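You operate a simulated robot arm through the tools that you are given. There is no shell and no other tool. Be economical: measure what you need, move in short steps, check, and stop when the job is done.

Carry out the task below with a simulated two-armed robot. There is one attempt and no reset: what you move stays moved.

TASK
Put the grey clip on the purple card. Fetch the panel from the top of the low check shelf and set it on the pallet. Put the orange brush on the top of the tilting shelf. Open the set drawer, fetch the grey cover and set it in the inside of the set drawer and shut the drawer again. Put the grey chip on the top of the trolley. Do these in any order.

The check looks at the end state, three seconds after you hand in, the way a careful person would. Anything else that was tipped, shoved, dropped, spilled or broken makes it a failure. A push-on lid holds only when it is set on centred and level and pressed home; a screw cap is set on level and turned clockwise until tight.

THE ROBOT
Two 7-joint arms with two-finger parallel grippers on one trunk, on a base that drives. Base frame: it is fixed to the floor where the robot stands at the start and does not move with it; the origin is under the middle of the robot, x ahead of it, y to its left, z up. Units: mm, rad, N and s.
The left shoulder is at the start at [50, 165, 1180], the right one opposite. Places, roughly: grey chip [-750, 2250, 750]; grey clip (5x3x11 cm) [500, -100, 300]; grey cover [250, -3000, 750]; inside of the set drawer [600, -100, 700]; orange brush (3x3x6 cm) [300, -2000, 800]; pallet [1400, 1700, 500]; panel [250, -2000, 250]; purple card [-2750, 1750, 1250]; set drawer [500, -100, 700]; top of the tilting shelf [-3900, 0, 400]; top of the trolley [-2500, 1700, 1200]. Payload 3.91 kg a hand.
The tool frame of a hand sits at the grasp point between the pads (the TCP): z along the fingers, y along the line on which they close. The tips reach 30 mm beyond it. The gripper opens to 110 mm. The fingers are 20 mm wide and 10 mm thick; the gripper's body (48 by 112 mm) begins 55 mm behind the TCP.
Orientation is that of the tool frame in the base frame, as [roll, pitch, yaw] about the fixed x, y, z axes, in that order (R = Rz(yaw) Ry(pitch) Rx(roll)). With the fingers straight down and closing along the base's y, the tool's x points along the base's -x, its y along +y and its z along -z.

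THE INTERFACE
- The arms move only by the tool arm_command. It takes "left_motion", "right_motion" or both (then of equal length, played together; a hand with none holds still); each is a list of rows, each a list of 3 entries, a list of its own where there are three numbers: the shift along the tool's x, y, z in m, then the turn, a rotation vector about the tool's x, y, z in rad, then the closure, from 0 (fully open) to 1 (shut). In form: [[[dx, dy, dz], [ax, ay, az], hand], ...]. A call has 1 to 20 rows; each row is the pose to reach, as a shift and turn from the pose commanded when the call began, along the tool's axes at that moment. Rows are played at 5 a second. More than 50 mm and 0.15 rad between two rows, or a gripper value outside its range, and nothing of the call is played. A pose out of reach is approached as far as the arm can. The call stops where the force on the tool passes 40 N (or 10 N more than at its start, if that is more) or the arm is blocked; 0.2 s more then pass. Each finger travels about 45 mm/s and halts on what it meets, pressing with about 38 N; the grip force reading is that of the motor and also rises with nothing between the fingers. The clock runs only during rows and for 0.2 s after the last one: add rows that repeat a pose to give the fingers time. It gives the time, the measured TCP pose, the force on the tool (base axes), the opening and the grip force at its end, in the units of the frame above (readings bear some noise), with the torque about the TCP (base axes, N m) and any sound that the robot's microphone picked up, and new pictures: "pictures" is both (left out), scene, wrist or none (wrist: the cameras of the hands that moved).
- Cameras (640 x 400 px; columns grow to the right, rows downward): "scene" is now at [84.9, -14.7, 1304.9]; the picture's right is [-0.25, -0.97, 0.00], its down [-0.90, 0.23, -0.37] and it looks along [0.36, -0.09, -0.93] (base axes); focal length 253 px, centre (320, 200). "left" rides on the left gripper at [72, -17, -103] in its tool frame; the picture's right is [0.23, 0.97, 0.00], its down [-0.76, 0.18, -0.62] and it looks along [-0.61, 0.14, 0.78] (tool axes); focal length 222 px, centre (320, 200). "right" rides on the right gripper at [72, 17, -103] in its tool frame; the picture's right is [-0.23, 0.97, 0.00], its down [-0.76, -0.18, -0.62] and it looks along [-0.61, -0.14, 0.78] (tool axes); focal length 222 px, centre (320, 200). There is no depth. A picture from a camera that has moved, and an enlarged one, comes with that camera's place and axes in the base frame and with its lens.
- slide_trunk(by): slides the trunk up (or, below 0, down) by that many mm; the arms and the scene camera ride with it, the base frame stays. It gives what a move gives, with no picture.
- roll_base(legs): drives the robot by 1 to 6 legs, each [ahead, left, turn to the left] in mm, mm and rad, along the robot's own axes; the way and the turn of a leg run together, so that a leg with both is an arc; at most 1500 mm and 3.142 rad a leg. The arms and the cameras ride along, it lands a little off, and it stops where it bumps. It gives what a move gives, and a new picture of the scene camera.
- head_to(pan, tilt): turns the head with the scene camera to pan (to the left, within 1.396 rad either way) and tilt (down, from -0.506 to 1.204), counted from straight ahead of the robot. It gives what a move gives, and a new picture of the scene camera.
- zoom(camera, box): a new picture of the part [left, top, right, bottom] of that camera's present view, enlarged. No time passes.
- job_done(): hands the job in; it is judged then, once.

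Work in short steps. Places have to be worked out from the pictures, the camera data and where the tool is seen: move nearer, look again, correct. Check each grasp and each placing, and mend what went wrong. You have 186 turns and 260 pictures in all, those below and enlarged ones among them. Open the grippers and draw the arms clear of the work before you hand the job in, unless the task says otherwise; then end with one line.

The tools are called after ">>>" as name(argument=value, ...) on one line, values as JSON. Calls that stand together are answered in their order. arm_command: Moves the arms, as the interface text tells. Its arguments: {"type":"object","properties":{"left_motion":{"type":"array","items":{"type":"array"}},"right_motion":{"type":"array","items":{"type":"array"}},"pictures":{"type":"string","enum":["both","scene","wrist","none"]}},"required":[]} The other tools are called the same way: slide_trunk (by) slides the trunk up or down; roll_base (legs) drives the base; head_to (pan, tilt) turns the head that bears the scene camera; zoom (camera, box) takes an enlarged picture of a part of a camera's view; job_done () hands the job in.

At the start:

```text
clock: 0.0
left_ee_pos: [415.3, 15.5, 897.1]
left_tool_rot: [3.141, -0.001, 3.141]
left_ft_force: [0.2, -0.2, -0.9]
left_wrist_torque: [-0.02, -0.03, 0.0]
left_grip_width: 110.0
left_grip_force: 0.1
right_ee_pos: [306.3, -281.8, 836.2]
right_tool_rot: [-3.141, 0.001, 3.141]
right_ft_force: [-0.7, 0.4, 0.3]
right_wrist_torque: [0.02, -0.02, 0.02]
right_grip_width: 110.1
right_grip_force: 0.1
trunk travel left (down, up): [-400.0, 103.0]
robot x, y, heading: [-0.1, 0.9, 0.003]
head pan, tilt: [-0.255, 1.192]
```

scene: 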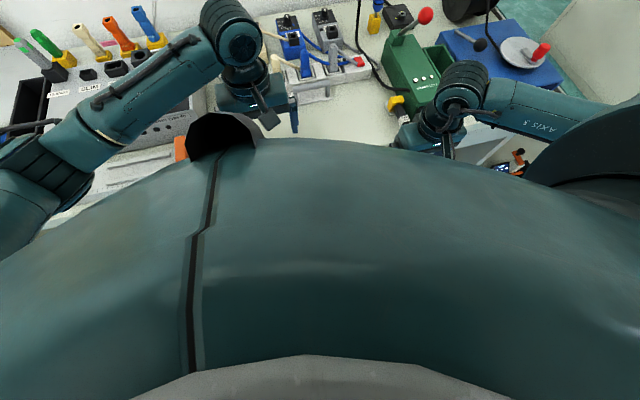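
right: 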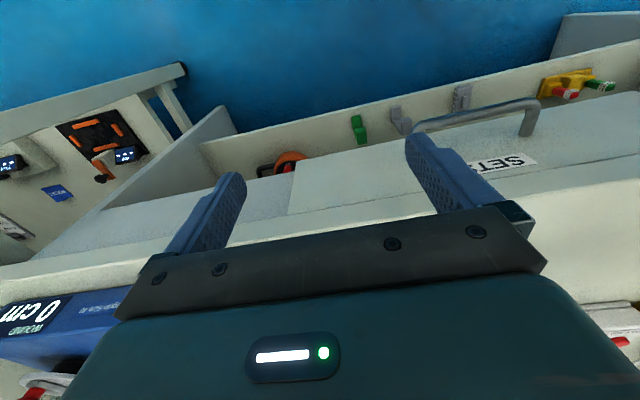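
left: 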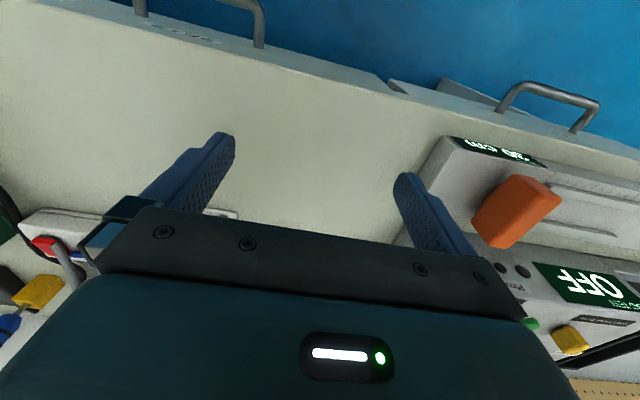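

The scene camera now looks down at the bench in front. I'll raise the head to see the surroundings.

>>> head_to(pan=0, tilt=0.6)

>>> head_to(pan=-1.3, tilt=0.4)

>>> head_to(pan=1.3, tilt=0.4)

```text
clock: 1.0
left_ee_pos: [417.0, 13.7, 896.8]
left_tool_rot: [-3.141, 0.001, -3.141]
left_ft_force: [-0.8, 0.4, -0.7]
left_wrist_torque: [-0.02, 0.01, 0.0]
left_grip_width: 109.9
left_grip_force: 0.0
right_ee_pos: [306.3, -282.5, 835.7]
right_tool_rot: [-3.141, 0.0, -3.141]
right_ft_force: [1.8, 0.2, -1.1]
right_wrist_torque: [-0.01, -0.01, -0.02]
right_grip_width: 110.0
right_grip_force: 0.1
trunk travel left (down, up): [-400.0, 103.0]
robot x, y, heading: [1.0, -0.5, -0.001]
head pan, tilt: [0.0, 0.6]
camera scene: at [118.6, -0.5, 1349.0], right [0.0, -1.0, 0.0], down [-0.57, 0.0, -0.82], along [0.82, 0.0, -0.57], focal length 253 px, centre (320, 200)
```

scene: 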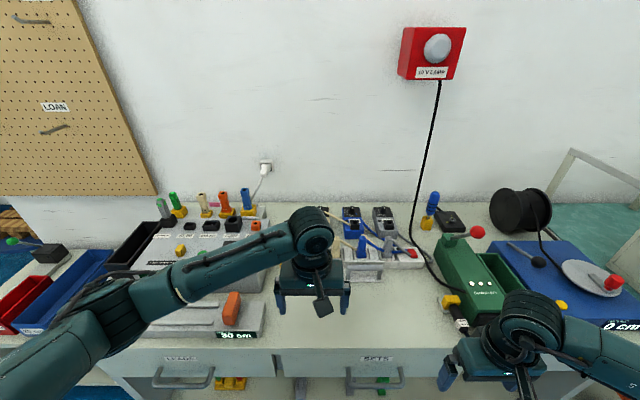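

```text
clock: 2.5
left_ee_pos: [415.6, 14.9, 897.3]
left_tool_rot: [3.141, -0.001, 3.141]
left_ft_force: [-0.2, 0.5, -0.4]
left_wrist_torque: [0.0, 0.02, -0.02]
left_grip_width: 109.7
left_grip_force: 0.1
right_ee_pos: [305.9, -281.9, 835.7]
right_tool_rot: [3.141, 0.0, -3.14]
right_ft_force: [0.2, 0.2, 0.1]
right_wrist_torque: [0.04, -0.02, 0.01]
right_grip_width: 109.9
right_grip_force: 0.1
trunk travel left (down, up): [-400.0, 103.0]
robot x, y, heading: [-1.3, -2.2, -0.003]
head pan, tilt: [-1.3, 0.4]
camera scene: at [55.0, -89.7, 1367.3], right [-0.96, -0.27, 0.0], down [-0.1, 0.38, -0.92], along [0.25, -0.89, -0.39], focal length 253 px, centre (320, 200)
```

scene: 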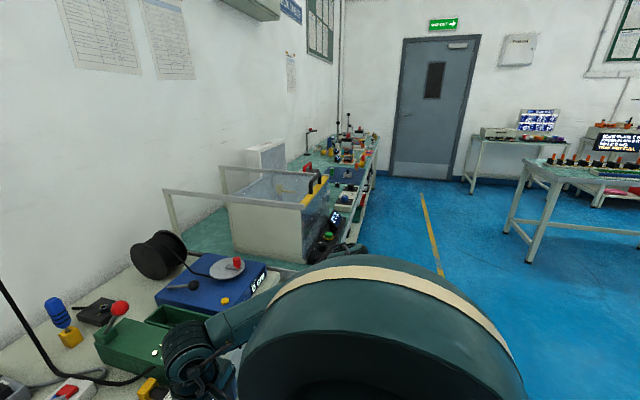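

```text
clock: 4.8
left_ee_pos: [416.2, 15.1, 897.3]
left_tool_rot: [3.141, 0.0, 3.141]
left_ft_force: [0.3, -0.1, 0.0]
left_wrist_torque: [-0.04, -0.01, 0.0]
left_grip_width: 110.1
left_grip_force: 0.0
right_ee_pos: [306.7, -281.7, 834.8]
right_tool_rot: [3.141, 0.0, -3.141]
right_ft_force: [0.3, -0.2, -0.6]
right_wrist_torque: [-0.02, 0.01, 0.03]
right_grip_width: 110.0
right_grip_force: 0.0
trunk travel left (down, up): [-400.0, 103.0]
robot x, y, heading: [1.8, 2.7, -0.002]
head pan, tilt: [1.3, 0.4]
camera scene: at [55.0, 88.8, 1367.3], right [0.96, -0.27, 0.0], down [-0.1, -0.37, -0.92], along [0.25, 0.89, -0.39], focal length 253 px, centre (320, 200)
```

scene: 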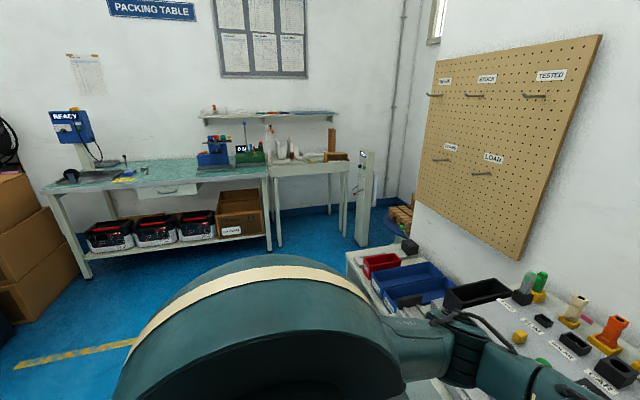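

The set drawer (SETS) is in the bench's front and a low shelf lies under it. I'll back off and look at it from a distance.

>>> roll_base(legs=[[-700, 0, 0]])

>>> head_to(pan=0, tilt=0.7)

```text
clock: 8.7
left_ee_pos: [-293.3, 13.8, 897.6]
left_tool_rot: [-3.141, 0.001, 3.135]
left_ft_force: [-0.5, 0.0, -0.1]
left_wrist_torque: [-0.01, -0.04, 0.01]
left_grip_width: 109.9
left_grip_force: 0.0
right_ee_pos: [-404.9, -283.0, 837.0]
right_tool_rot: [-3.141, -0.002, 3.137]
right_ft_force: [1.4, 0.3, -0.7]
right_wrist_torque: [-0.01, -0.02, -0.01]
right_grip_width: 110.3
right_grip_force: 0.1
trunk travel left (down, up): [-400.0, 103.0]
robot x, y, heading: [-709.4, -1.5, -0.004]
head pan, tilt: [1.3, 0.4]
camera scene: at [-655.3, 90.3, 1367.3], right [0.96, -0.27, 0.0], down [-0.11, -0.37, -0.92], along [0.25, 0.89, -0.39], focal length 253 px, centre (320, 200)
```

scene: 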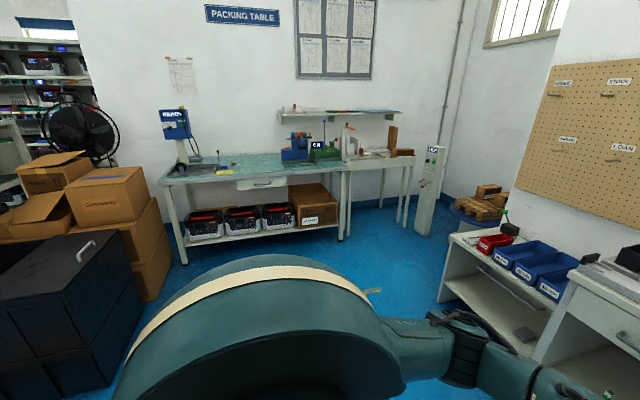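

```text
clock: 10.2
left_ee_pos: [-292.9, 14.3, 898.0]
left_tool_rot: [-3.142, -0.001, 3.136]
left_ft_force: [0.8, 0.4, 0.4]
left_wrist_torque: [-0.02, 0.02, 0.01]
left_grip_width: 110.1
left_grip_force: 0.0
right_ee_pos: [-405.1, -281.4, 836.7]
right_tool_rot: [-3.14, -0.001, 3.136]
right_ft_force: [-0.2, 0.4, 0.5]
right_wrist_torque: [-0.01, 0.02, 0.0]
right_grip_width: 110.1
right_grip_force: 0.0
trunk travel left (down, up): [-400.0, 103.0]
robot x, y, heading: [-709.9, 3.4, -0.006]
head pan, tilt: [0.0, 0.7]
camera scene: at [-595.3, 0.8, 1340.5], right [0.0, -1.0, 0.0], down [-0.64, 0.0, -0.77], along [0.77, 0.0, -0.64], focal length 253 px, centre (320, 200)
```

scene: 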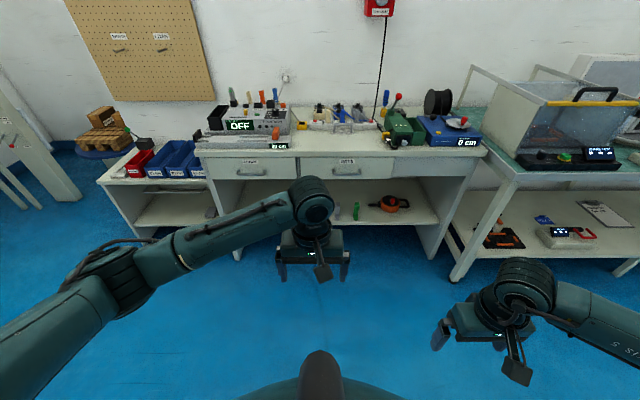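

I'll enlarge the under-bench shelf and the side shelves.

>>> zoom(camera="scene", box=[220, 140, 460, 260])

>>> zoom(camera="scene", box=[440, 160, 640, 285])

>>> zoom(camera="right", box=[0, 0, 640, 400])

```text
2.67 times, centred on (340, 200) of scene
camera zoom: at [-595.3, 0.8, 1340.5], right [0.0, -1.0, 0.0], down [-0.64, 0.0, -0.77], along [0.77, 0.0, -0.64], focal length 674 px, centre (267, 200)
```

zoom: 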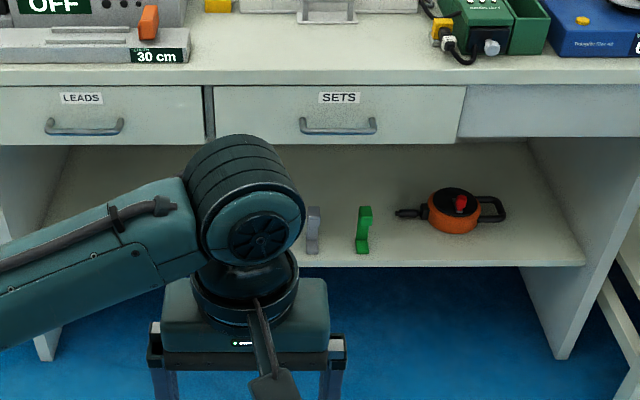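

```text
3.20 times, centred on (540, 222) of scene
camera zoom: at [-595.3, 0.8, 1340.5], right [0.0, -1.0, 0.0], down [-0.64, 0.0, -0.77], along [0.77, 0.0, -0.64], focal length 809 px, centre (-384, 128)
```

zoom: 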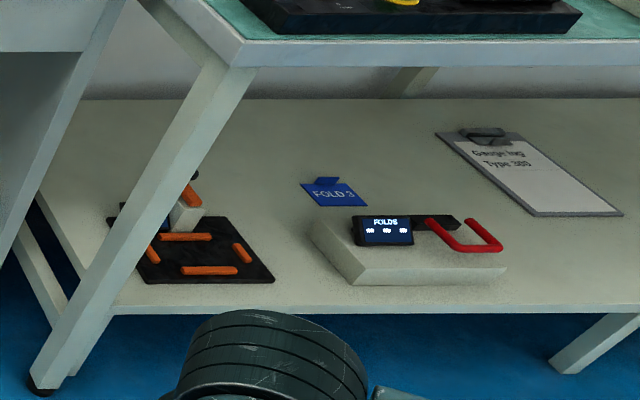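

```text
1.00 times, centred on (320, 200) of right
camera zoom: at [-477.0, -264.6, 940.0], right [0.23, 0.97, 0.0], down [0.76, -0.18, 0.62], along [0.61, -0.14, -0.78], focal length 222 px, centre (320, 200)
```

zoom: 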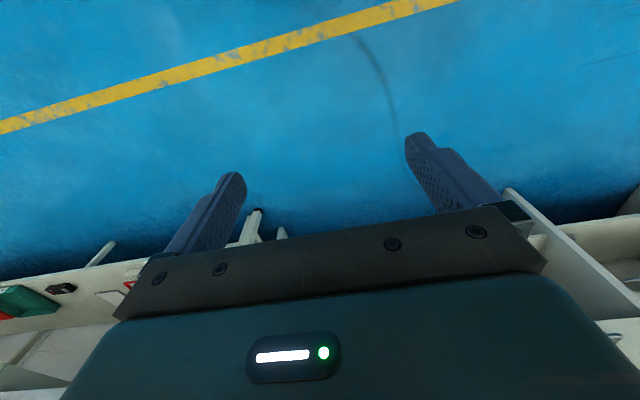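

I'll strafe right along the bench row to view the places at y≈-2000 and -3000.

>>> roll_base(legs=[[-100, 0, 0], [0, -1450, 0]])

>>> head_to(pan=-0.4, tilt=0.6)

```text
clock: 11.4
left_ee_pos: [-374.1, 12.4, 897.5]
left_tool_rot: [3.142, 0.0, 3.131]
left_ft_force: [0.1, -0.3, -0.3]
left_wrist_torque: [0.0, 0.01, 0.0]
left_grip_width: 109.9
left_grip_force: 0.0
right_ee_pos: [-486.0, -283.4, 835.8]
right_tool_rot: [3.141, 0.0, 3.133]
right_ft_force: [-0.2, -0.6, -0.2]
right_wrist_torque: [0.02, 0.02, 0.02]
right_grip_width: 109.8
right_grip_force: 0.1
trunk travel left (down, up): [-400.0, 103.0]
robot x, y, heading: [-791.7, 3.2, -0.012]
head pan, tilt: [0.0, 0.7]
stopped in leg 1: the robot was blocked; the commanded pose is now the measured one
camera scene: at [-673.8, 0.0, 1340.4], right [-0.01, -1.0, 0.0], down [-0.64, 0.01, -0.76], along [0.76, -0.01, -0.64], focal length 253 px, centre (320, 200)
```

scene: 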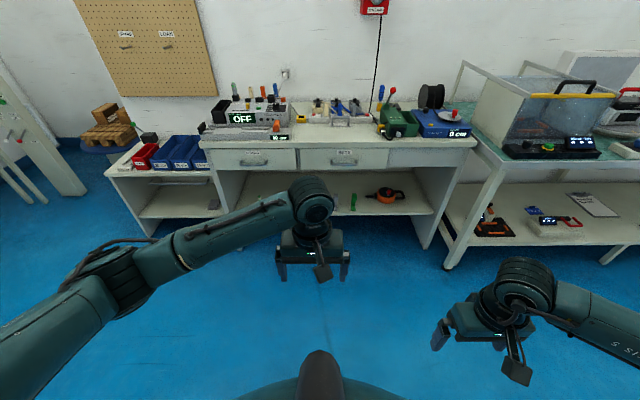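

```text
clock: 12.2
left_ee_pos: [-373.2, 12.3, 898.4]
left_tool_rot: [3.141, -0.001, 3.131]
left_ft_force: [0.0, -0.9, -0.9]
left_wrist_torque: [0.01, 0.01, 0.02]
left_grip_width: 109.9
left_grip_force: 0.1
right_ee_pos: [-485.2, -283.4, 836.1]
right_tool_rot: [-3.142, 0.002, 3.133]
right_ft_force: [0.2, 0.2, -0.4]
right_wrist_torque: [0.0, 0.0, 0.02]
right_grip_width: 110.0
right_grip_force: 0.1
trunk travel left (down, up): [-400.0, 103.0]
robot x, y, heading: [-788.0, 3.6, -0.009]
head pan, tilt: [-0.4, 0.6]
camera scene: at [-678.2, -34.2, 1349.1], right [-0.4, -0.92, 0.0], down [-0.52, 0.22, -0.82], along [0.76, -0.33, -0.57], focal length 253 px, centre (320, 200)
```

scene: 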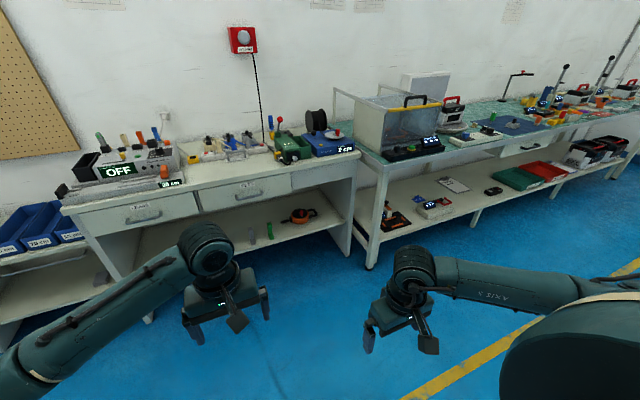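

The base touched something behind. I'll move ahead a little, then strafe right.

>>> roll_base(legs=[[100, 0, 0], [0, -1300, 0]])

>>> head_to(pan=-0.3, tilt=0.6)

```text
clock: 19.5
left_ee_pos: [-265.9, -1276.8, 898.7]
left_tool_rot: [3.141, -0.001, -3.125]
left_ft_force: [0.3, 0.8, -0.3]
left_wrist_torque: [-0.02, 0.0, 0.01]
left_grip_width: 110.2
left_grip_force: 0.1
right_ee_pos: [-371.2, -1574.8, 836.1]
right_tool_rot: [3.14, 0.001, -3.122]
right_ft_force: [-0.2, -0.7, 0.6]
right_wrist_torque: [0.02, 0.04, 0.01]
right_grip_width: 110.1
right_grip_force: 0.1
trunk travel left (down, up): [-400.0, 103.0]
robot x, y, heading: [-676.5, -1296.6, 0.016]
head pan, tilt: [-0.4, 0.6]
camera scene: at [-569.8, -1331.6, 1349.1], right [-0.37, -0.93, 0.0], down [-0.52, 0.21, -0.83], along [0.77, -0.31, -0.56], focal length 253 px, centre (320, 200)
```

scene: 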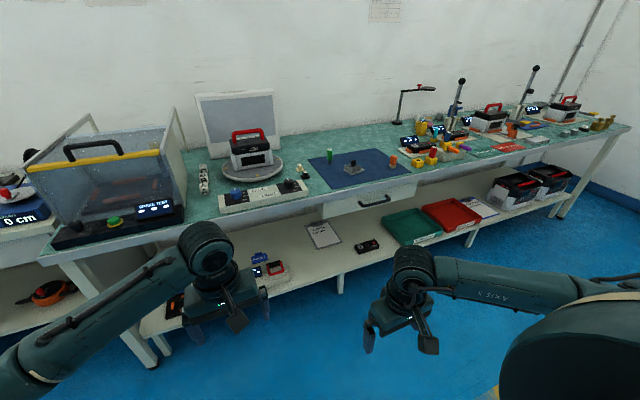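

```text
clock: 20.2
left_ee_pos: [-265.9, -1276.7, 897.8]
left_tool_rot: [3.141, 0.001, -3.122]
left_ft_force: [-0.5, 0.7, -0.2]
left_wrist_torque: [0.0, 0.01, -0.01]
left_grip_width: 109.7
left_grip_force: 0.4
right_ee_pos: [-370.8, -1574.1, 835.9]
right_tool_rot: [3.141, 0.001, -3.121]
right_ft_force: [-0.2, -0.7, 0.3]
right_wrist_torque: [0.04, -0.04, 0.0]
right_grip_width: 110.0
right_grip_force: 0.0
trunk travel left (down, up): [-400.0, 103.0]
robot x, y, heading: [-683.9, -1300.4, 0.02]
head pan, tilt: [-0.3, 0.6]
camera scene: at [-567.0, -1323.1, 1349.1], right [-0.28, -0.96, 0.0], down [-0.54, 0.16, -0.83], along [0.79, -0.23, -0.56], focal length 253 px, centre (320, 200)
```

scene: 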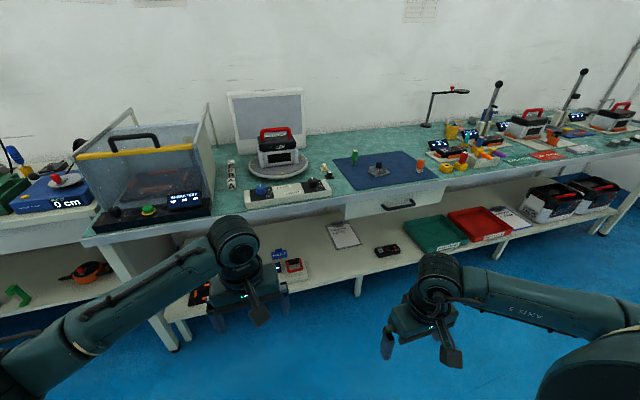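

Zooming on the blue mat, the low shelf, and the far part of the bench.

>>> zoom(camera="scene", box=[320, 130, 480, 230])

>>> zoom(camera="scene", box=[260, 200, 500, 350])

>>> zoom(camera="scene", box=[440, 90, 640, 215])

```text
4.00 times, centred on (400, 180) of scene
camera zoom: at [-567.0, -1323.1, 1349.1], right [-0.28, -0.96, 0.0], down [-0.54, 0.16, -0.83], along [0.79, -0.23, -0.56], focal length 1012 px, centre (0, 280)
```

zoom: 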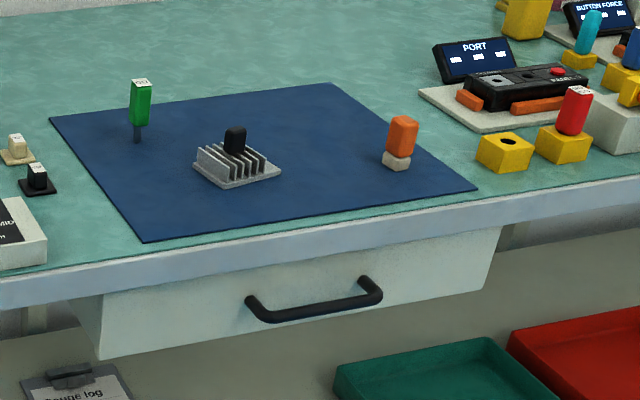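

```text
2.67 times, centred on (380, 275) of scene
camera zoom: at [-567.0, -1323.1, 1349.1], right [-0.28, -0.96, 0.0], down [-0.54, 0.16, -0.83], along [0.79, -0.23, -0.56], focal length 674 px, centre (160, 0)
```

zoom: 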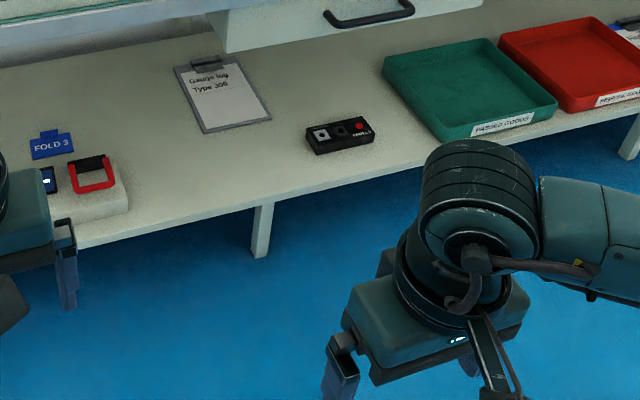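

```text
3.20 times, centred on (540, 152) of scene
camera zoom: at [-567.0, -1323.1, 1349.1], right [-0.28, -0.96, 0.0], down [-0.54, 0.16, -0.83], along [0.79, -0.23, -0.56], focal length 809 px, centre (-384, 352)
```

zoom: 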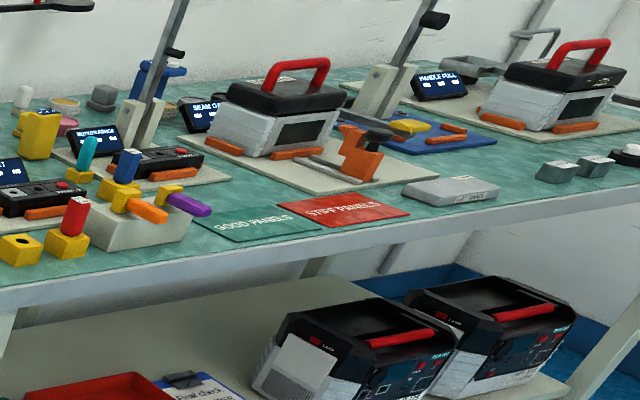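

Panel is at about (357,-2012,250), brush at about (341,-2087,780), and the cover perhaps near (340,-3195,760). I'll do the cover first and go nearer to it.

>>> roll_base(legs=[[0, -1500, 0], [250, -150, 0]])

>>> head_to(pan=-0.3, tilt=0.8)

```text
clock: 29.1
left_ee_pos: [16.3, -2887.7, 896.9]
left_tool_rot: [-3.141, -0.001, -3.11]
left_ft_force: [0.4, 0.1, 0.5]
left_wrist_torque: [0.0, 0.03, -0.02]
left_grip_width: 109.9
left_grip_force: 0.1
right_ee_pos: [-83.0, -3186.6, 835.4]
right_tool_rot: [-3.141, -0.001, -3.11]
right_ft_force: [0.6, 0.4, -0.1]
right_wrist_torque: [0.04, 0.03, 0.0]
right_grip_width: 110.1
right_grip_force: 0.0
trunk travel left (down, up): [-400.0, 103.0]
robot x, y, heading: [-400.0, -2916.4, 0.03]
head pan, tilt: [-0.3, 0.6]
camera scene: at [-282.8, -2938.9, 1349.0], right [-0.27, -0.96, 0.0], down [-0.55, 0.15, -0.82], along [0.8, -0.22, -0.57], focal length 253 px, centre (320, 200)
```

scene: 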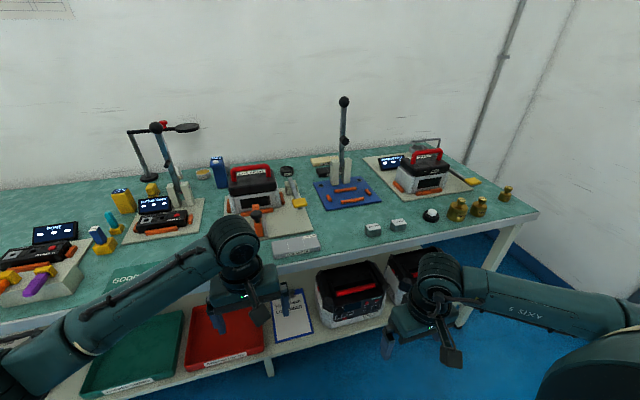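

```text
clock: 29.8
left_ee_pos: [17.4, -2887.3, 899.4]
left_tool_rot: [3.141, 0.0, -3.109]
left_ft_force: [1.0, -1.4, 0.3]
left_wrist_torque: [0.03, -0.04, -0.03]
left_grip_width: 110.1
left_grip_force: 0.0
right_ee_pos: [-83.9, -3187.3, 836.1]
right_tool_rot: [3.141, -0.001, -3.111]
right_ft_force: [-0.3, -0.6, 0.5]
right_wrist_torque: [0.0, -0.03, 0.02]
right_grip_width: 109.8
right_grip_force: 0.1
trunk travel left (down, up): [-400.0, 103.0]
robot x, y, heading: [-395.5, -2914.1, 0.033]
head pan, tilt: [-0.3, 0.799]
camera scene: at [-290.7, -2936.6, 1332.3], right [-0.27, -0.96, 0.0], down [-0.69, 0.19, -0.7], along [0.67, -0.19, -0.72], focal length 253 px, centre (320, 200)
```

scene: 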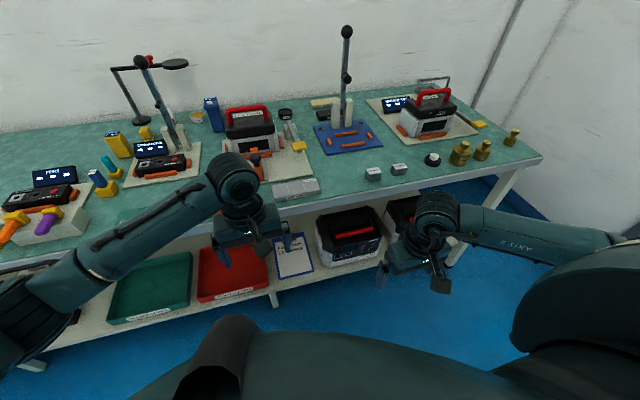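

>>> zoom(camera="scene", box=[220, 120, 420, 245])

```text
3.20 times, centred on (320, 182) of scene
camera zoom: at [-290.7, -2936.6, 1332.3], right [-0.27, -0.96, 0.0], down [-0.69, 0.19, -0.7], along [0.67, -0.19, -0.72], focal length 809 px, centre (320, 256)
```

zoom: 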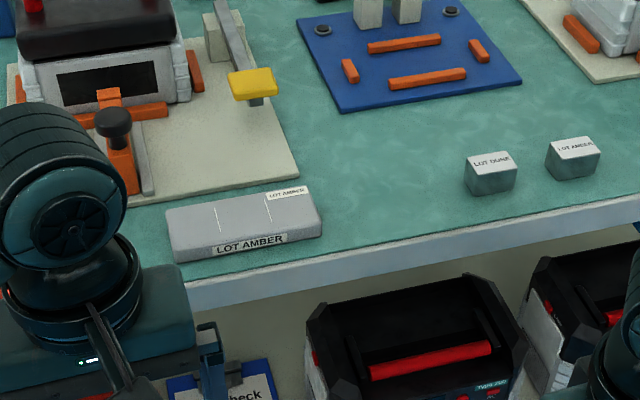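

The grey box ("LOT AMBER") at about (304,-3026) with the front edge near x=240 matches the cover. I'll close in to bring the right hand near it.

>>> roll_base(legs=[[170, 90, -0.03]])

>>> zoom(camera="right", box=[0, 0, 640, 400])

```text
clock: 31.4
left_ee_pos: [185.9, -2807.7, 899.1]
left_tool_rot: [3.142, 0.0, -3.14]
left_ft_force: [0.2, -0.6, 0.1]
left_wrist_torque: [-0.01, 0.02, -0.01]
left_grip_width: 110.0
left_grip_force: 0.0
right_ee_pos: [76.4, -3104.4, 835.9]
right_tool_rot: [3.141, -0.001, -3.14]
right_ft_force: [-0.1, 0.5, 0.1]
right_wrist_torque: [0.01, 0.04, -0.01]
right_grip_width: 110.3
right_grip_force: 0.0
trunk travel left (down, up): [-400.0, 103.0]
robot x, y, heading: [-228.8, -2820.8, 0.003]
head pan, tilt: [-0.3, 0.799]
camera scene: at [-122.7, -2846.9, 1332.1], right [-0.29, -0.96, 0.0], down [-0.69, 0.21, -0.7], along [0.67, -0.21, -0.72], focal length 253 px, centre (320, 200)
```

scene: 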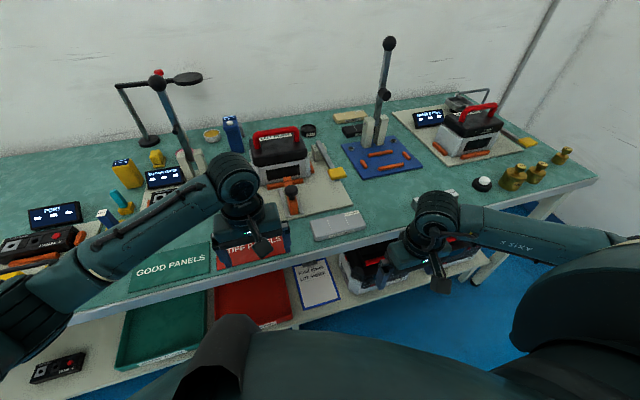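

```text
1.00 times, centred on (320, 200) of right
camera zoom: at [4.7, -3087.6, 940.0], right [0.23, 0.97, 0.0], down [0.76, -0.18, 0.62], along [0.61, -0.14, -0.78], focal length 222 px, centre (320, 200)
```

zoom: 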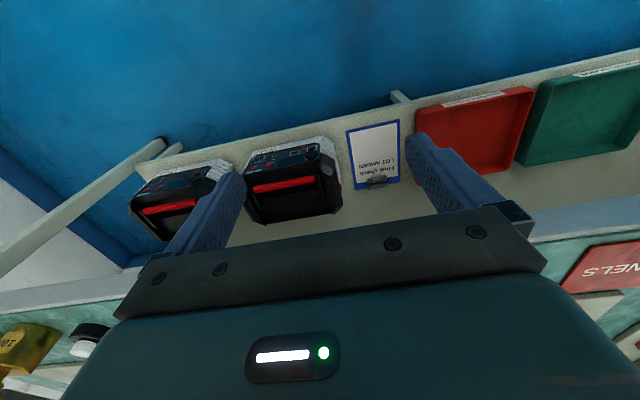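

Cover centre ≈ (288,-3027), top ≈ 775. I'll move the right hand above it while yawing 90° so the fingers close across its depth.

>>> arm_command(right_motion=[[[-0.018, 0.006, -0.003], [0, 0, -0.131], 0], [[-0.035, 0.013, -0.005], [0, 0, -0.262], 0], [[-0.053, 0.019, -0.008], [0, 0, -0.393], 0], [[-0.07, 0.026, -0.01], [0, 0, -0.524], 0], [[-0.088, 0.032, -0.013], [0, 0, -0.654], 0], [[-0.105, 0.038, -0.015], [0, 0, -0.785], 0], [[-0.123, 0.045, -0.018], [0, 0, -0.916], 0], [[-0.14, 0.051, -0.02], [0, 0, -1.047], 0], [[-0.158, 0.058, -0.023], [0, 0, -1.178], 0], [[-0.175, 0.064, -0.025], [0, 0, -1.309], 0], [[-0.193, 0.07, -0.028], [0, 0, -1.44], 0], [[-0.21, 0.077, -0.03], [0, 0, -1.571], 0], [[-0.21, 0.077, -0.03], [0, 0, -1.571], 0]])

```text
clock: 34.2
left_ee_pos: [185.1, -2807.9, 898.3]
left_tool_rot: [3.141, 0.0, -3.138]
left_ft_force: [0.0, 0.0, 1.1]
left_wrist_torque: [0.05, 0.01, 0.03]
left_grip_width: 110.0
left_grip_force: 0.0
right_ee_pos: [105.3, -2976.0, 809.5]
right_tool_rot: [-3.127, -0.001, -1.574]
right_ft_force: [0.3, -0.1, 0.2]
right_wrist_torque: [0.0, 0.0, -0.01]
right_grip_width: 110.1
right_grip_force: 0.0
right hand out of reach, approached as far as the arm can: row 7, 8, 9, 10, 11, 12, 13
trunk travel left (down, up): [-400.0, 103.0]
robot x, y, heading: [-230.7, -2824.1, 0.004]
head pan, tilt: [-0.3, 0.799]
camera scene: at [-124.1, -2847.5, 1332.3], right [-0.29, -0.96, 0.0], down [-0.68, 0.21, -0.7], along [0.67, -0.2, -0.72], focal length 253 px, centre (320, 200)
camera right: at [87.2, -3048.1, 913.9], right [-0.97, 0.23, -0.01], down [0.17, 0.76, 0.62], along [0.15, 0.61, -0.78], focal length 222 px, centre (320, 200)
```

scene: 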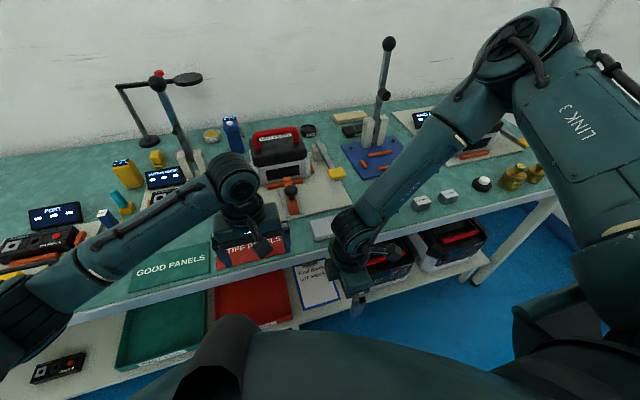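
right: 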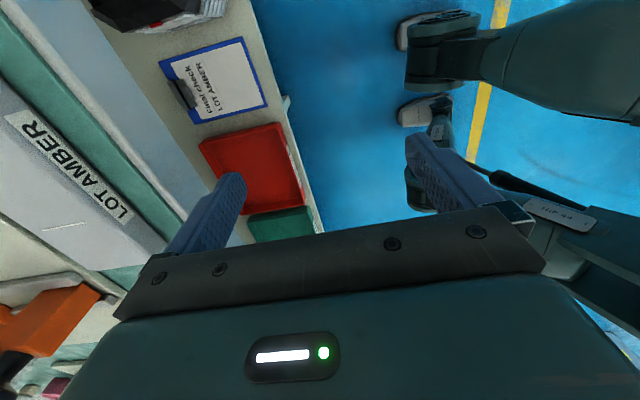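

That yaw direction runs the right arm into its limits. I'll unwind and try turning the other way.

>>> arm_command(right_motion=[[[0.01, 0.001, -0.01], [0, 0, 0.15], 0], [[0.02, 0.003, -0.02], [0, 0, 0.3], 0], [[0.03, 0.004, -0.03], [0, 0, 0.45], 0], [[0.04, 0.006, -0.04], [0, 0, 0.6], 0], [[0.05, 0.007, -0.04], [0, 0, 0.75], 0], [[0.06, 0.009, -0.04], [0, 0, 0.9], 0], [[0.07, 0.01, -0.04], [0, 0, 1.05], 0], [[0.08, 0.012, -0.04], [0, 0, 1.2], 0], [[0.09, 0.013, -0.04], [0, 0, 1.35], 0], [[0.1, 0.015, -0.04], [0, 0, 1.5], 0], [[0.104, 0.015, -0.04], [0, 0, 1.65], 0], [[0.104, 0.015, -0.04], [0, 0, 1.8], 0], [[0.104, 0.015, -0.04], [0, 0, 1.95], 0], [[0.104, 0.015, -0.04], [0, 0, 2.1], 0], [[0.104, 0.015, -0.04], [0, 0, 2.25], 0], [[0.104, 0.015, -0.04], [0, 0, 2.4], 0], [[0.104, 0.015, -0.04], [0, 0, 2.55], 0], [[0.104, 0.015, -0.04], [0, 0, 2.7], 0], [[0.104, 0.015, -0.04], [0, 0, 2.85], 0], [[0.104, 0.015, -0.04], [0, 0, 3.0], 0]], pictures="scene")

```text
clock: 38.4
left_ee_pos: [185.5, -2808.1, 898.6]
left_tool_rot: [-3.141, -0.001, -3.141]
left_ft_force: [-0.2, 0.7, 0.2]
left_wrist_torque: [-0.02, 0.02, 0.01]
left_grip_width: 109.9
left_grip_force: 0.2
right_ee_pos: [95.8, -3080.7, 851.7]
right_tool_rot: [3.14, 0.0, 1.714]
right_ft_force: [-0.5, -0.1, 0.1]
right_wrist_torque: [-0.03, -0.01, 0.04]
right_grip_width: 110.2
right_grip_force: 0.1
trunk travel left (down, up): [-400.0, 103.0]
robot x, y, heading: [-230.7, -2820.8, 0.008]
head pan, tilt: [-0.3, 0.799]
camera scene: at [-123.3, -2847.2, 1332.2], right [-0.29, -0.96, 0.0], down [-0.69, 0.21, -0.7], along [0.67, -0.2, -0.72], focal length 253 px, centre (320, 200)
```

scene: 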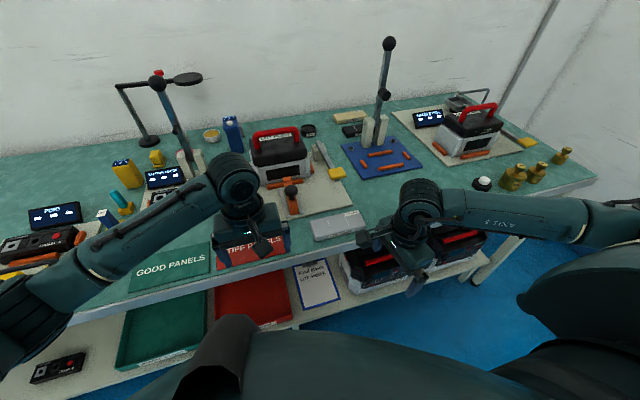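

This way works. Moving over the cover at z≈850 and squaring the yaw.

>>> arm_command(right_motion=[[[0.005, 0.04, 0], [0, 0, 0.03], 0], [[0.01, 0.08, 0], [0, 0, 0.06], 0], [[0.016, 0.12, 0], [0, 0, 0.09], 0], [[0.021, 0.16, 0], [0, 0, 0.12], 0], [[0.026, 0.2, 0], [0, 0, 0.143], 0], [[0.026, 0.2, 0], [0, 0, 0.143], 0]])

```text
clock: 39.8
left_ee_pos: [185.1, -2807.7, 897.9]
left_tool_rot: [-3.141, 0.002, -3.14]
left_ft_force: [0.8, 0.4, 0.5]
left_wrist_torque: [0.0, -0.05, 0.0]
left_grip_width: 110.1
left_grip_force: 0.0
right_ee_pos: [294.2, -3026.0, 852.4]
right_tool_rot: [3.141, 0.001, 1.572]
right_ft_force: [-0.1, 0.1, -0.1]
right_wrist_torque: [0.04, 0.02, 0.02]
right_grip_width: 110.1
right_grip_force: 0.1
trunk travel left (down, up): [-400.0, 103.0]
robot x, y, heading: [-229.3, -2822.8, 0.001]
head pan, tilt: [-0.3, 0.799]
camera scene: at [-123.4, -2847.3, 1332.2], right [-0.29, -0.96, 0.0], down [-0.69, 0.21, -0.7], along [0.67, -0.2, -0.72], focal length 253 px, centre (320, 200)
camera right: at [310.7, -2953.9, 956.3], right [0.97, -0.23, 0.0], down [-0.18, -0.76, 0.62], along [-0.14, -0.61, -0.78], focal length 222 px, centre (320, 200)
```

scene: 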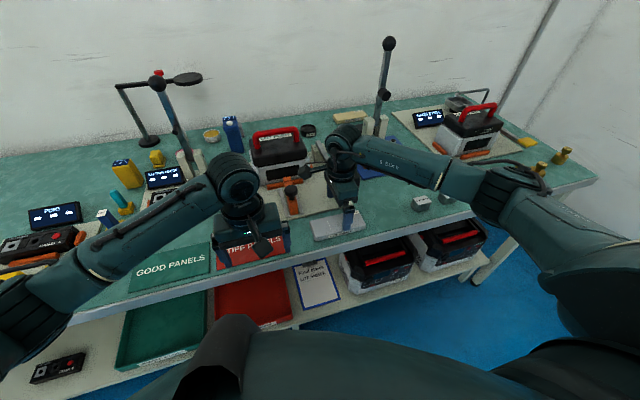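
right: 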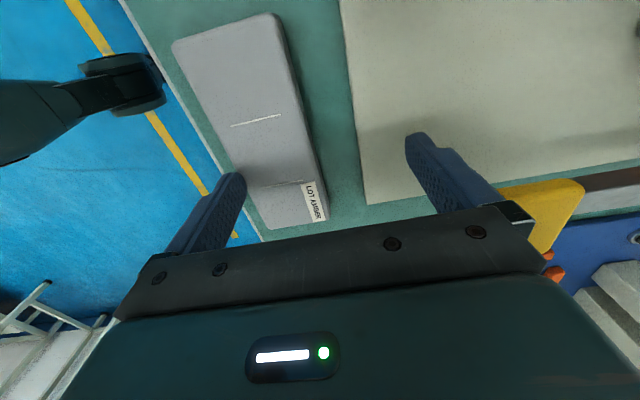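

Combining both cameras: cover centre ≈ (258,-3016), top ≈ 810, 62 mm deep. Shift over it and look again.

>>> arm_command(right_motion=[[[0.005, -0.018, 0], [0, 0, 0], 0], [[0.01, -0.036, 0], [0, 0, 0], 0], [[0.01, -0.036, 0.01], [0, 0, 0], 0]])

>>> zoom(camera="scene", box=[240, 110, 440, 235])

```text
clock: 40.6
left_ee_pos: [185.4, -2808.1, 898.2]
left_tool_rot: [3.141, 0.0, -3.141]
left_ft_force: [0.0, -0.4, 0.2]
left_wrist_torque: [0.0, 0.02, -0.01]
left_grip_width: 110.0
left_grip_force: 0.0
right_ee_pos: [254.0, -3016.6, 842.8]
right_tool_rot: [-3.141, 0.001, 1.573]
right_ft_force: [-0.4, 0.2, 0.7]
right_wrist_torque: [-0.01, -0.01, 0.01]
right_grip_width: 109.9
right_grip_force: 0.1
trunk travel left (down, up): [-400.0, 103.0]
robot x, y, heading: [-231.7, -2825.5, 0.002]
head pan, tilt: [-0.3, 0.799]
camera scene: at [-123.2, -2847.2, 1332.2], right [-0.29, -0.96, 0.0], down [-0.69, 0.21, -0.7], along [0.67, -0.2, -0.72], focal length 253 px, centre (320, 200)
camera right: at [272.1, -2943.6, 946.6], right [0.97, -0.23, 0.0], down [-0.18, -0.76, 0.62], along [-0.14, -0.61, -0.78], focal length 222 px, centre (320, 200)
```

scene: 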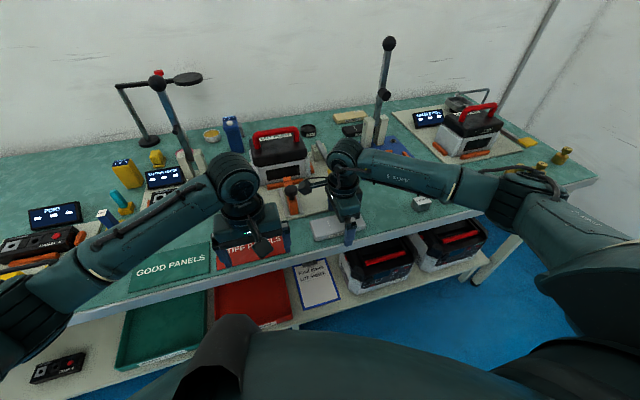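
right: 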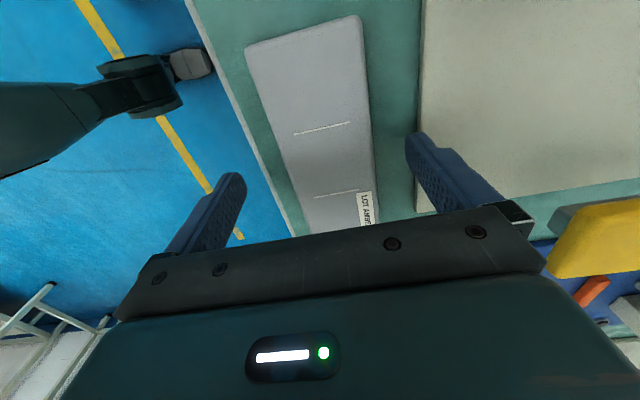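

```text
3.20 times, centred on (340, 172) of scene
camera zoom: at [-123.2, -2847.2, 1332.2], right [-0.29, -0.96, 0.0], down [-0.69, 0.21, -0.7], along [0.67, -0.2, -0.72], focal length 809 px, centre (256, 288)
```

zoom: 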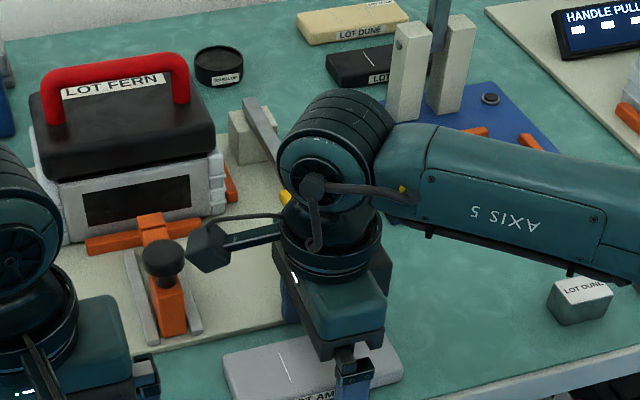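

Cover is between the fingers (centre x≈262). I'll shift 6 mm, descend to TCP z≈812 and check.

>>> arm_command(right_motion=[[[0, 0.006, 0.01], [0, 0, 0], 0], [[0, 0.006, 0.02], [0, 0, 0], 0], [[0, 0.006, 0.03], [0, 0, 0], 0], [[0, 0.006, 0.032], [0, 0, 0], 0]])

>>> zoom(camera="scene", box=[270, 160, 430, 260])

```text
clock: 41.1
left_ee_pos: [183.5, -2808.5, 900.5]
left_tool_rot: [3.14, 0.005, 3.141]
left_ft_force: [-0.3, 0.9, 0.4]
left_wrist_torque: [-0.03, -0.01, -0.01]
left_grip_width: 109.9
left_grip_force: 0.1
right_ee_pos: [260.9, -3015.2, 836.5]
right_tool_rot: [3.125, -0.003, 1.567]
right_ft_force: [-18.0, -2.8, 22.1]
right_wrist_torque: [-0.3, -0.85, -0.32]
right_grip_width: 101.0
right_grip_force: 0.0
trunk travel left (down, up): [-400.0, 103.0]
robot x, y, heading: [-230.2, -2824.0, 0.001]
head pan, tilt: [-0.3, 0.799]
stopped in row 2 (right hand): the force on the tool passed its limit (the readings are from after the stop); the commanded pose is now the measured one
camera scene: at [-126.6, -2847.2, 1332.7], right [-0.3, -0.96, 0.0], down [-0.68, 0.21, -0.7], along [0.67, -0.21, -0.72], focal length 253 px, centre (320, 200)
camera right: at [276.8, -2943.5, 941.5], right [0.97, -0.23, 0.02], down [-0.19, -0.76, 0.62], along [-0.13, -0.6, -0.79], focal length 222 px, centre (320, 200)
```

scene: 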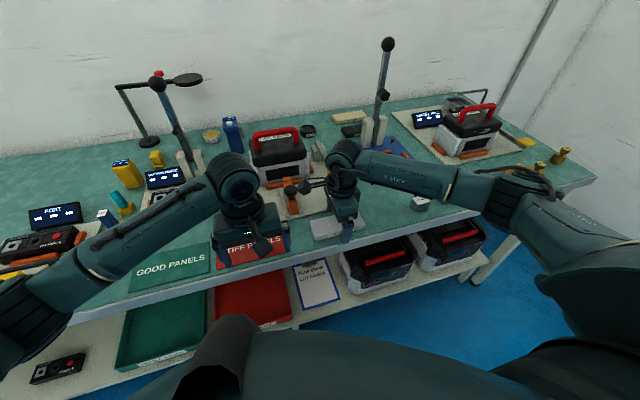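
right: 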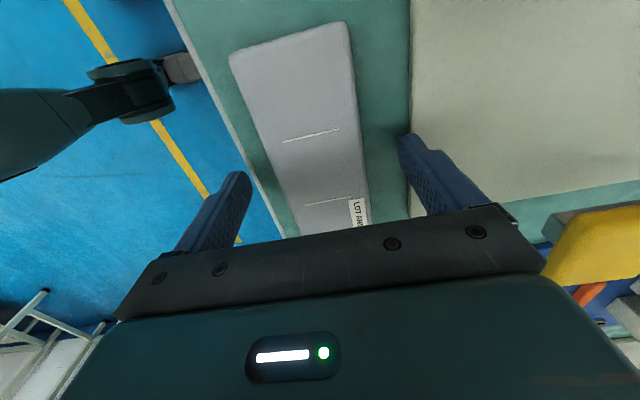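

```text
4.00 times, centred on (350, 210) of scene
camera zoom: at [-126.6, -2847.2, 1332.7], right [-0.3, -0.96, 0.0], down [-0.68, 0.21, -0.7], along [0.67, -0.21, -0.72], focal length 1012 px, centre (200, 160)
```

zoom: 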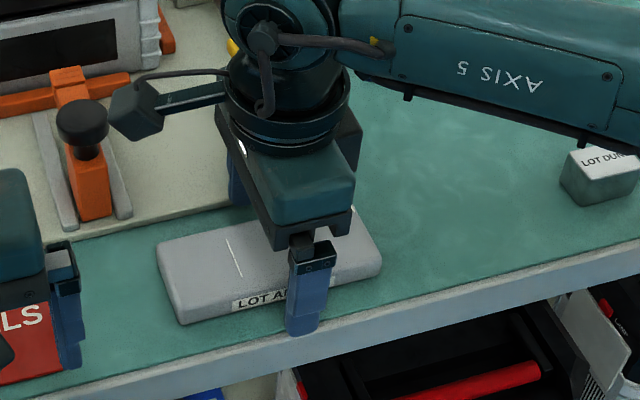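

The rear finger caught the tester's base plate. I'll lift, narrow the opening to ~80 mm and descend again.

>>> arm_command(right_motion=[[[0, 0, -0.015], [0.016, 0, 0], 0.1], [[0, 0, -0.015], [0.016, 0, 0], 0.27], [[0, 0, -0.015], [0.016, 0, 0], 0.27], [[0, 0, -0.015], [0.016, 0, 0], 0.27], [[0, 0, 0.0], [0.016, 0, 0], 0.27], [[0, 0, 0.01], [0.016, 0, 0], 0.27], [[0, 0, 0.02], [0.016, 0, 0], 0.27]])

>>> zoom(camera="scene", box=[270, 160, 430, 260])

```text
clock: 42.6
left_ee_pos: [185.2, -2808.1, 898.5]
left_tool_rot: [-3.141, 0.001, 3.14]
left_ft_force: [1.0, -0.3, -0.7]
left_wrist_torque: [0.0, 0.01, 0.01]
left_grip_width: 109.9
left_grip_force: 0.1
right_ee_pos: [264.4, -3016.6, 830.1]
right_tool_rot: [3.135, -0.006, 1.567]
right_ft_force: [-6.1, -1.7, 18.2]
right_wrist_torque: [-0.2, 1.11, 0.0]
right_grip_width: 83.4
right_grip_force: 3.8
trunk travel left (down, up): [-400.0, 103.0]
robot x, y, heading: [-229.4, -2821.8, -0.002]
head pan, tilt: [-0.3, 0.799]
stopped in row 7 (right hand): the force on the tool passed its limit (the readings are from after the stop); the commanded pose is now the measured one
camera scene: at [-124.5, -2847.4, 1332.5], right [-0.3, -0.96, 0.0], down [-0.68, 0.21, -0.7], along [0.67, -0.21, -0.72], focal length 253 px, centre (320, 200)
camera right: at [282.7, -2945.1, 935.2], right [0.97, -0.23, 0.01], down [-0.18, -0.76, 0.62], along [-0.14, -0.6, -0.79], focal length 222 px, centre (320, 200)
```

scene: 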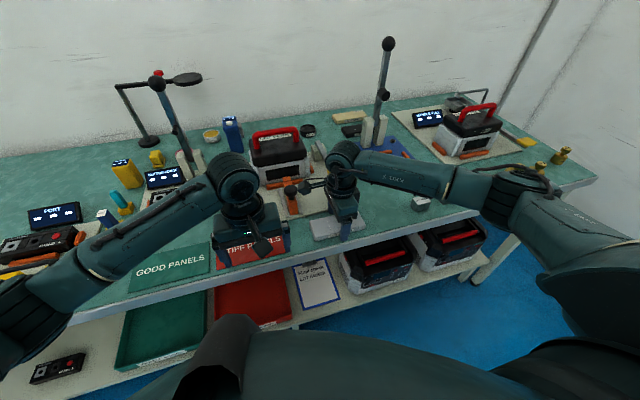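
right: 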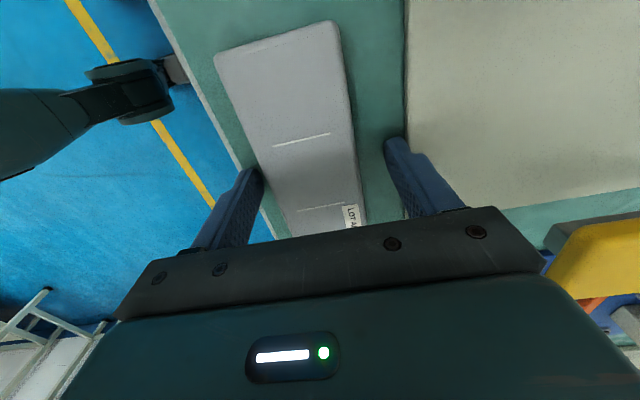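

```text
4.00 times, centred on (350, 210) of scene
camera zoom: at [-124.5, -2847.4, 1332.5], right [-0.3, -0.96, 0.0], down [-0.68, 0.21, -0.7], along [0.67, -0.21, -0.72], focal length 1012 px, centre (200, 160)
```

zoom: 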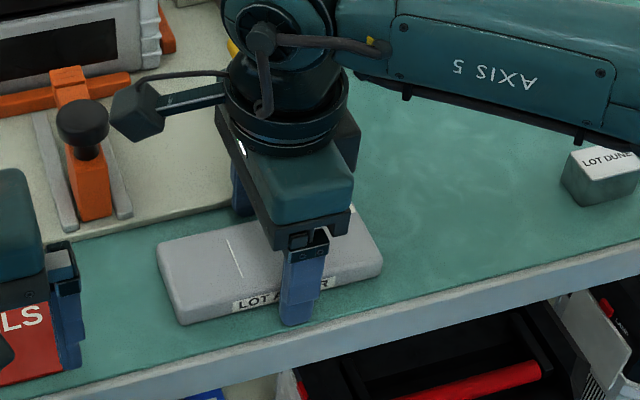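

Tips appear to be on the bench (≈800), straddling the cover. I'll rise 4 mm and close.

>>> arm_command(right_motion=[[[0, 0, -0.005], [0, 0, 0], 0.27], [[0, -0.003, -0.005], [0, 0, 0], 0.4], [[0, -0.003, -0.005], [0, 0, 0], 0.6], [[0, -0.003, -0.005], [0, 0, 0], 0.6], [[0, -0.003, -0.005], [0, 0, 0], 0.6]])

>>> zoom(camera="scene", box=[270, 160, 430, 260])

```text
clock: 43.8
left_ee_pos: [185.1, -2808.4, 898.6]
left_tool_rot: [3.141, 0.001, -3.141]
left_ft_force: [0.6, 0.0, 0.6]
left_wrist_torque: [0.03, 0.02, 0.02]
left_grip_width: 110.1
left_grip_force: 0.0
right_ee_pos: [263.0, -3017.1, 832.2]
right_tool_rot: [3.136, -0.005, 1.567]
right_ft_force: [0.6, 0.3, -0.1]
right_wrist_torque: [-0.02, -0.01, -0.04]
right_grip_width: 57.5
right_grip_force: 37.6
trunk travel left (down, up): [-400.0, 103.0]
robot x, y, heading: [-228.6, -2822.6, 0.001]
head pan, tilt: [-0.3, 0.799]
camera scene: at [-123.3, -2847.5, 1332.2], right [-0.29, -0.96, 0.0], down [-0.69, 0.21, -0.7], along [0.67, -0.21, -0.72], focal length 253 px, centre (320, 200)
camera right: at [280.3, -2946.0, 937.0], right [0.97, -0.23, 0.01], down [-0.18, -0.76, 0.62], along [-0.14, -0.6, -0.79], focal length 222 px, centre (320, 200)
```

scene: 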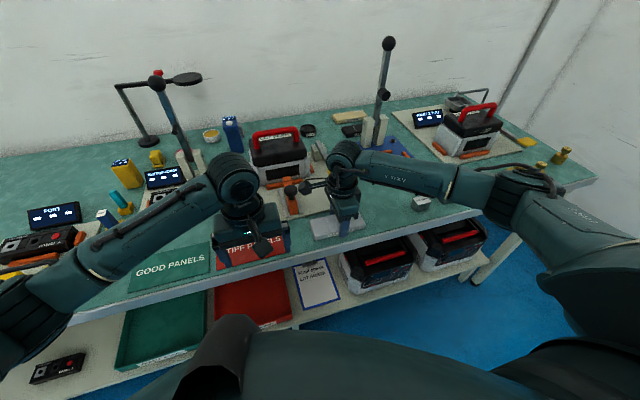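
right: 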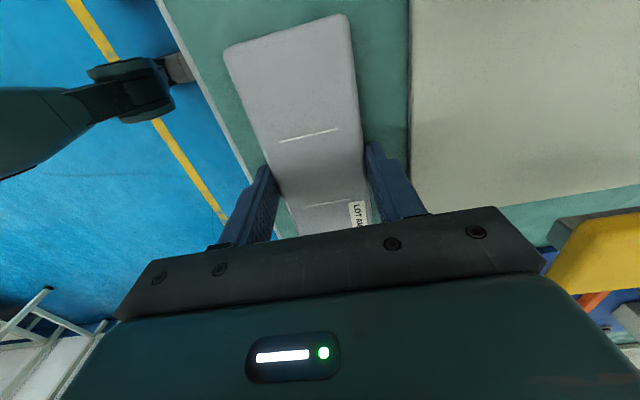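

```text
4.00 times, centred on (350, 210) of scene
camera zoom: at [-123.3, -2847.5, 1332.2], right [-0.29, -0.96, 0.0], down [-0.69, 0.21, -0.7], along [0.67, -0.21, -0.72], focal length 1012 px, centre (200, 160)
```

zoom: 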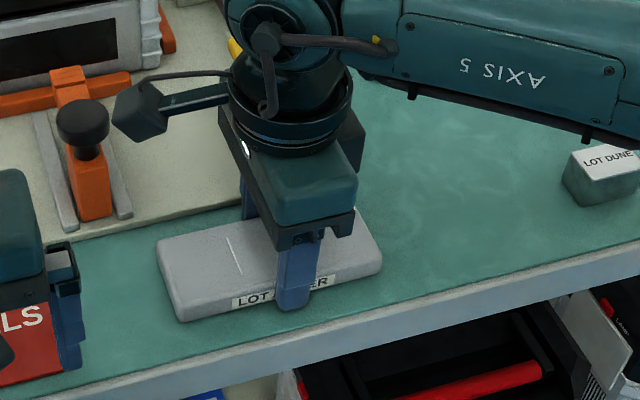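

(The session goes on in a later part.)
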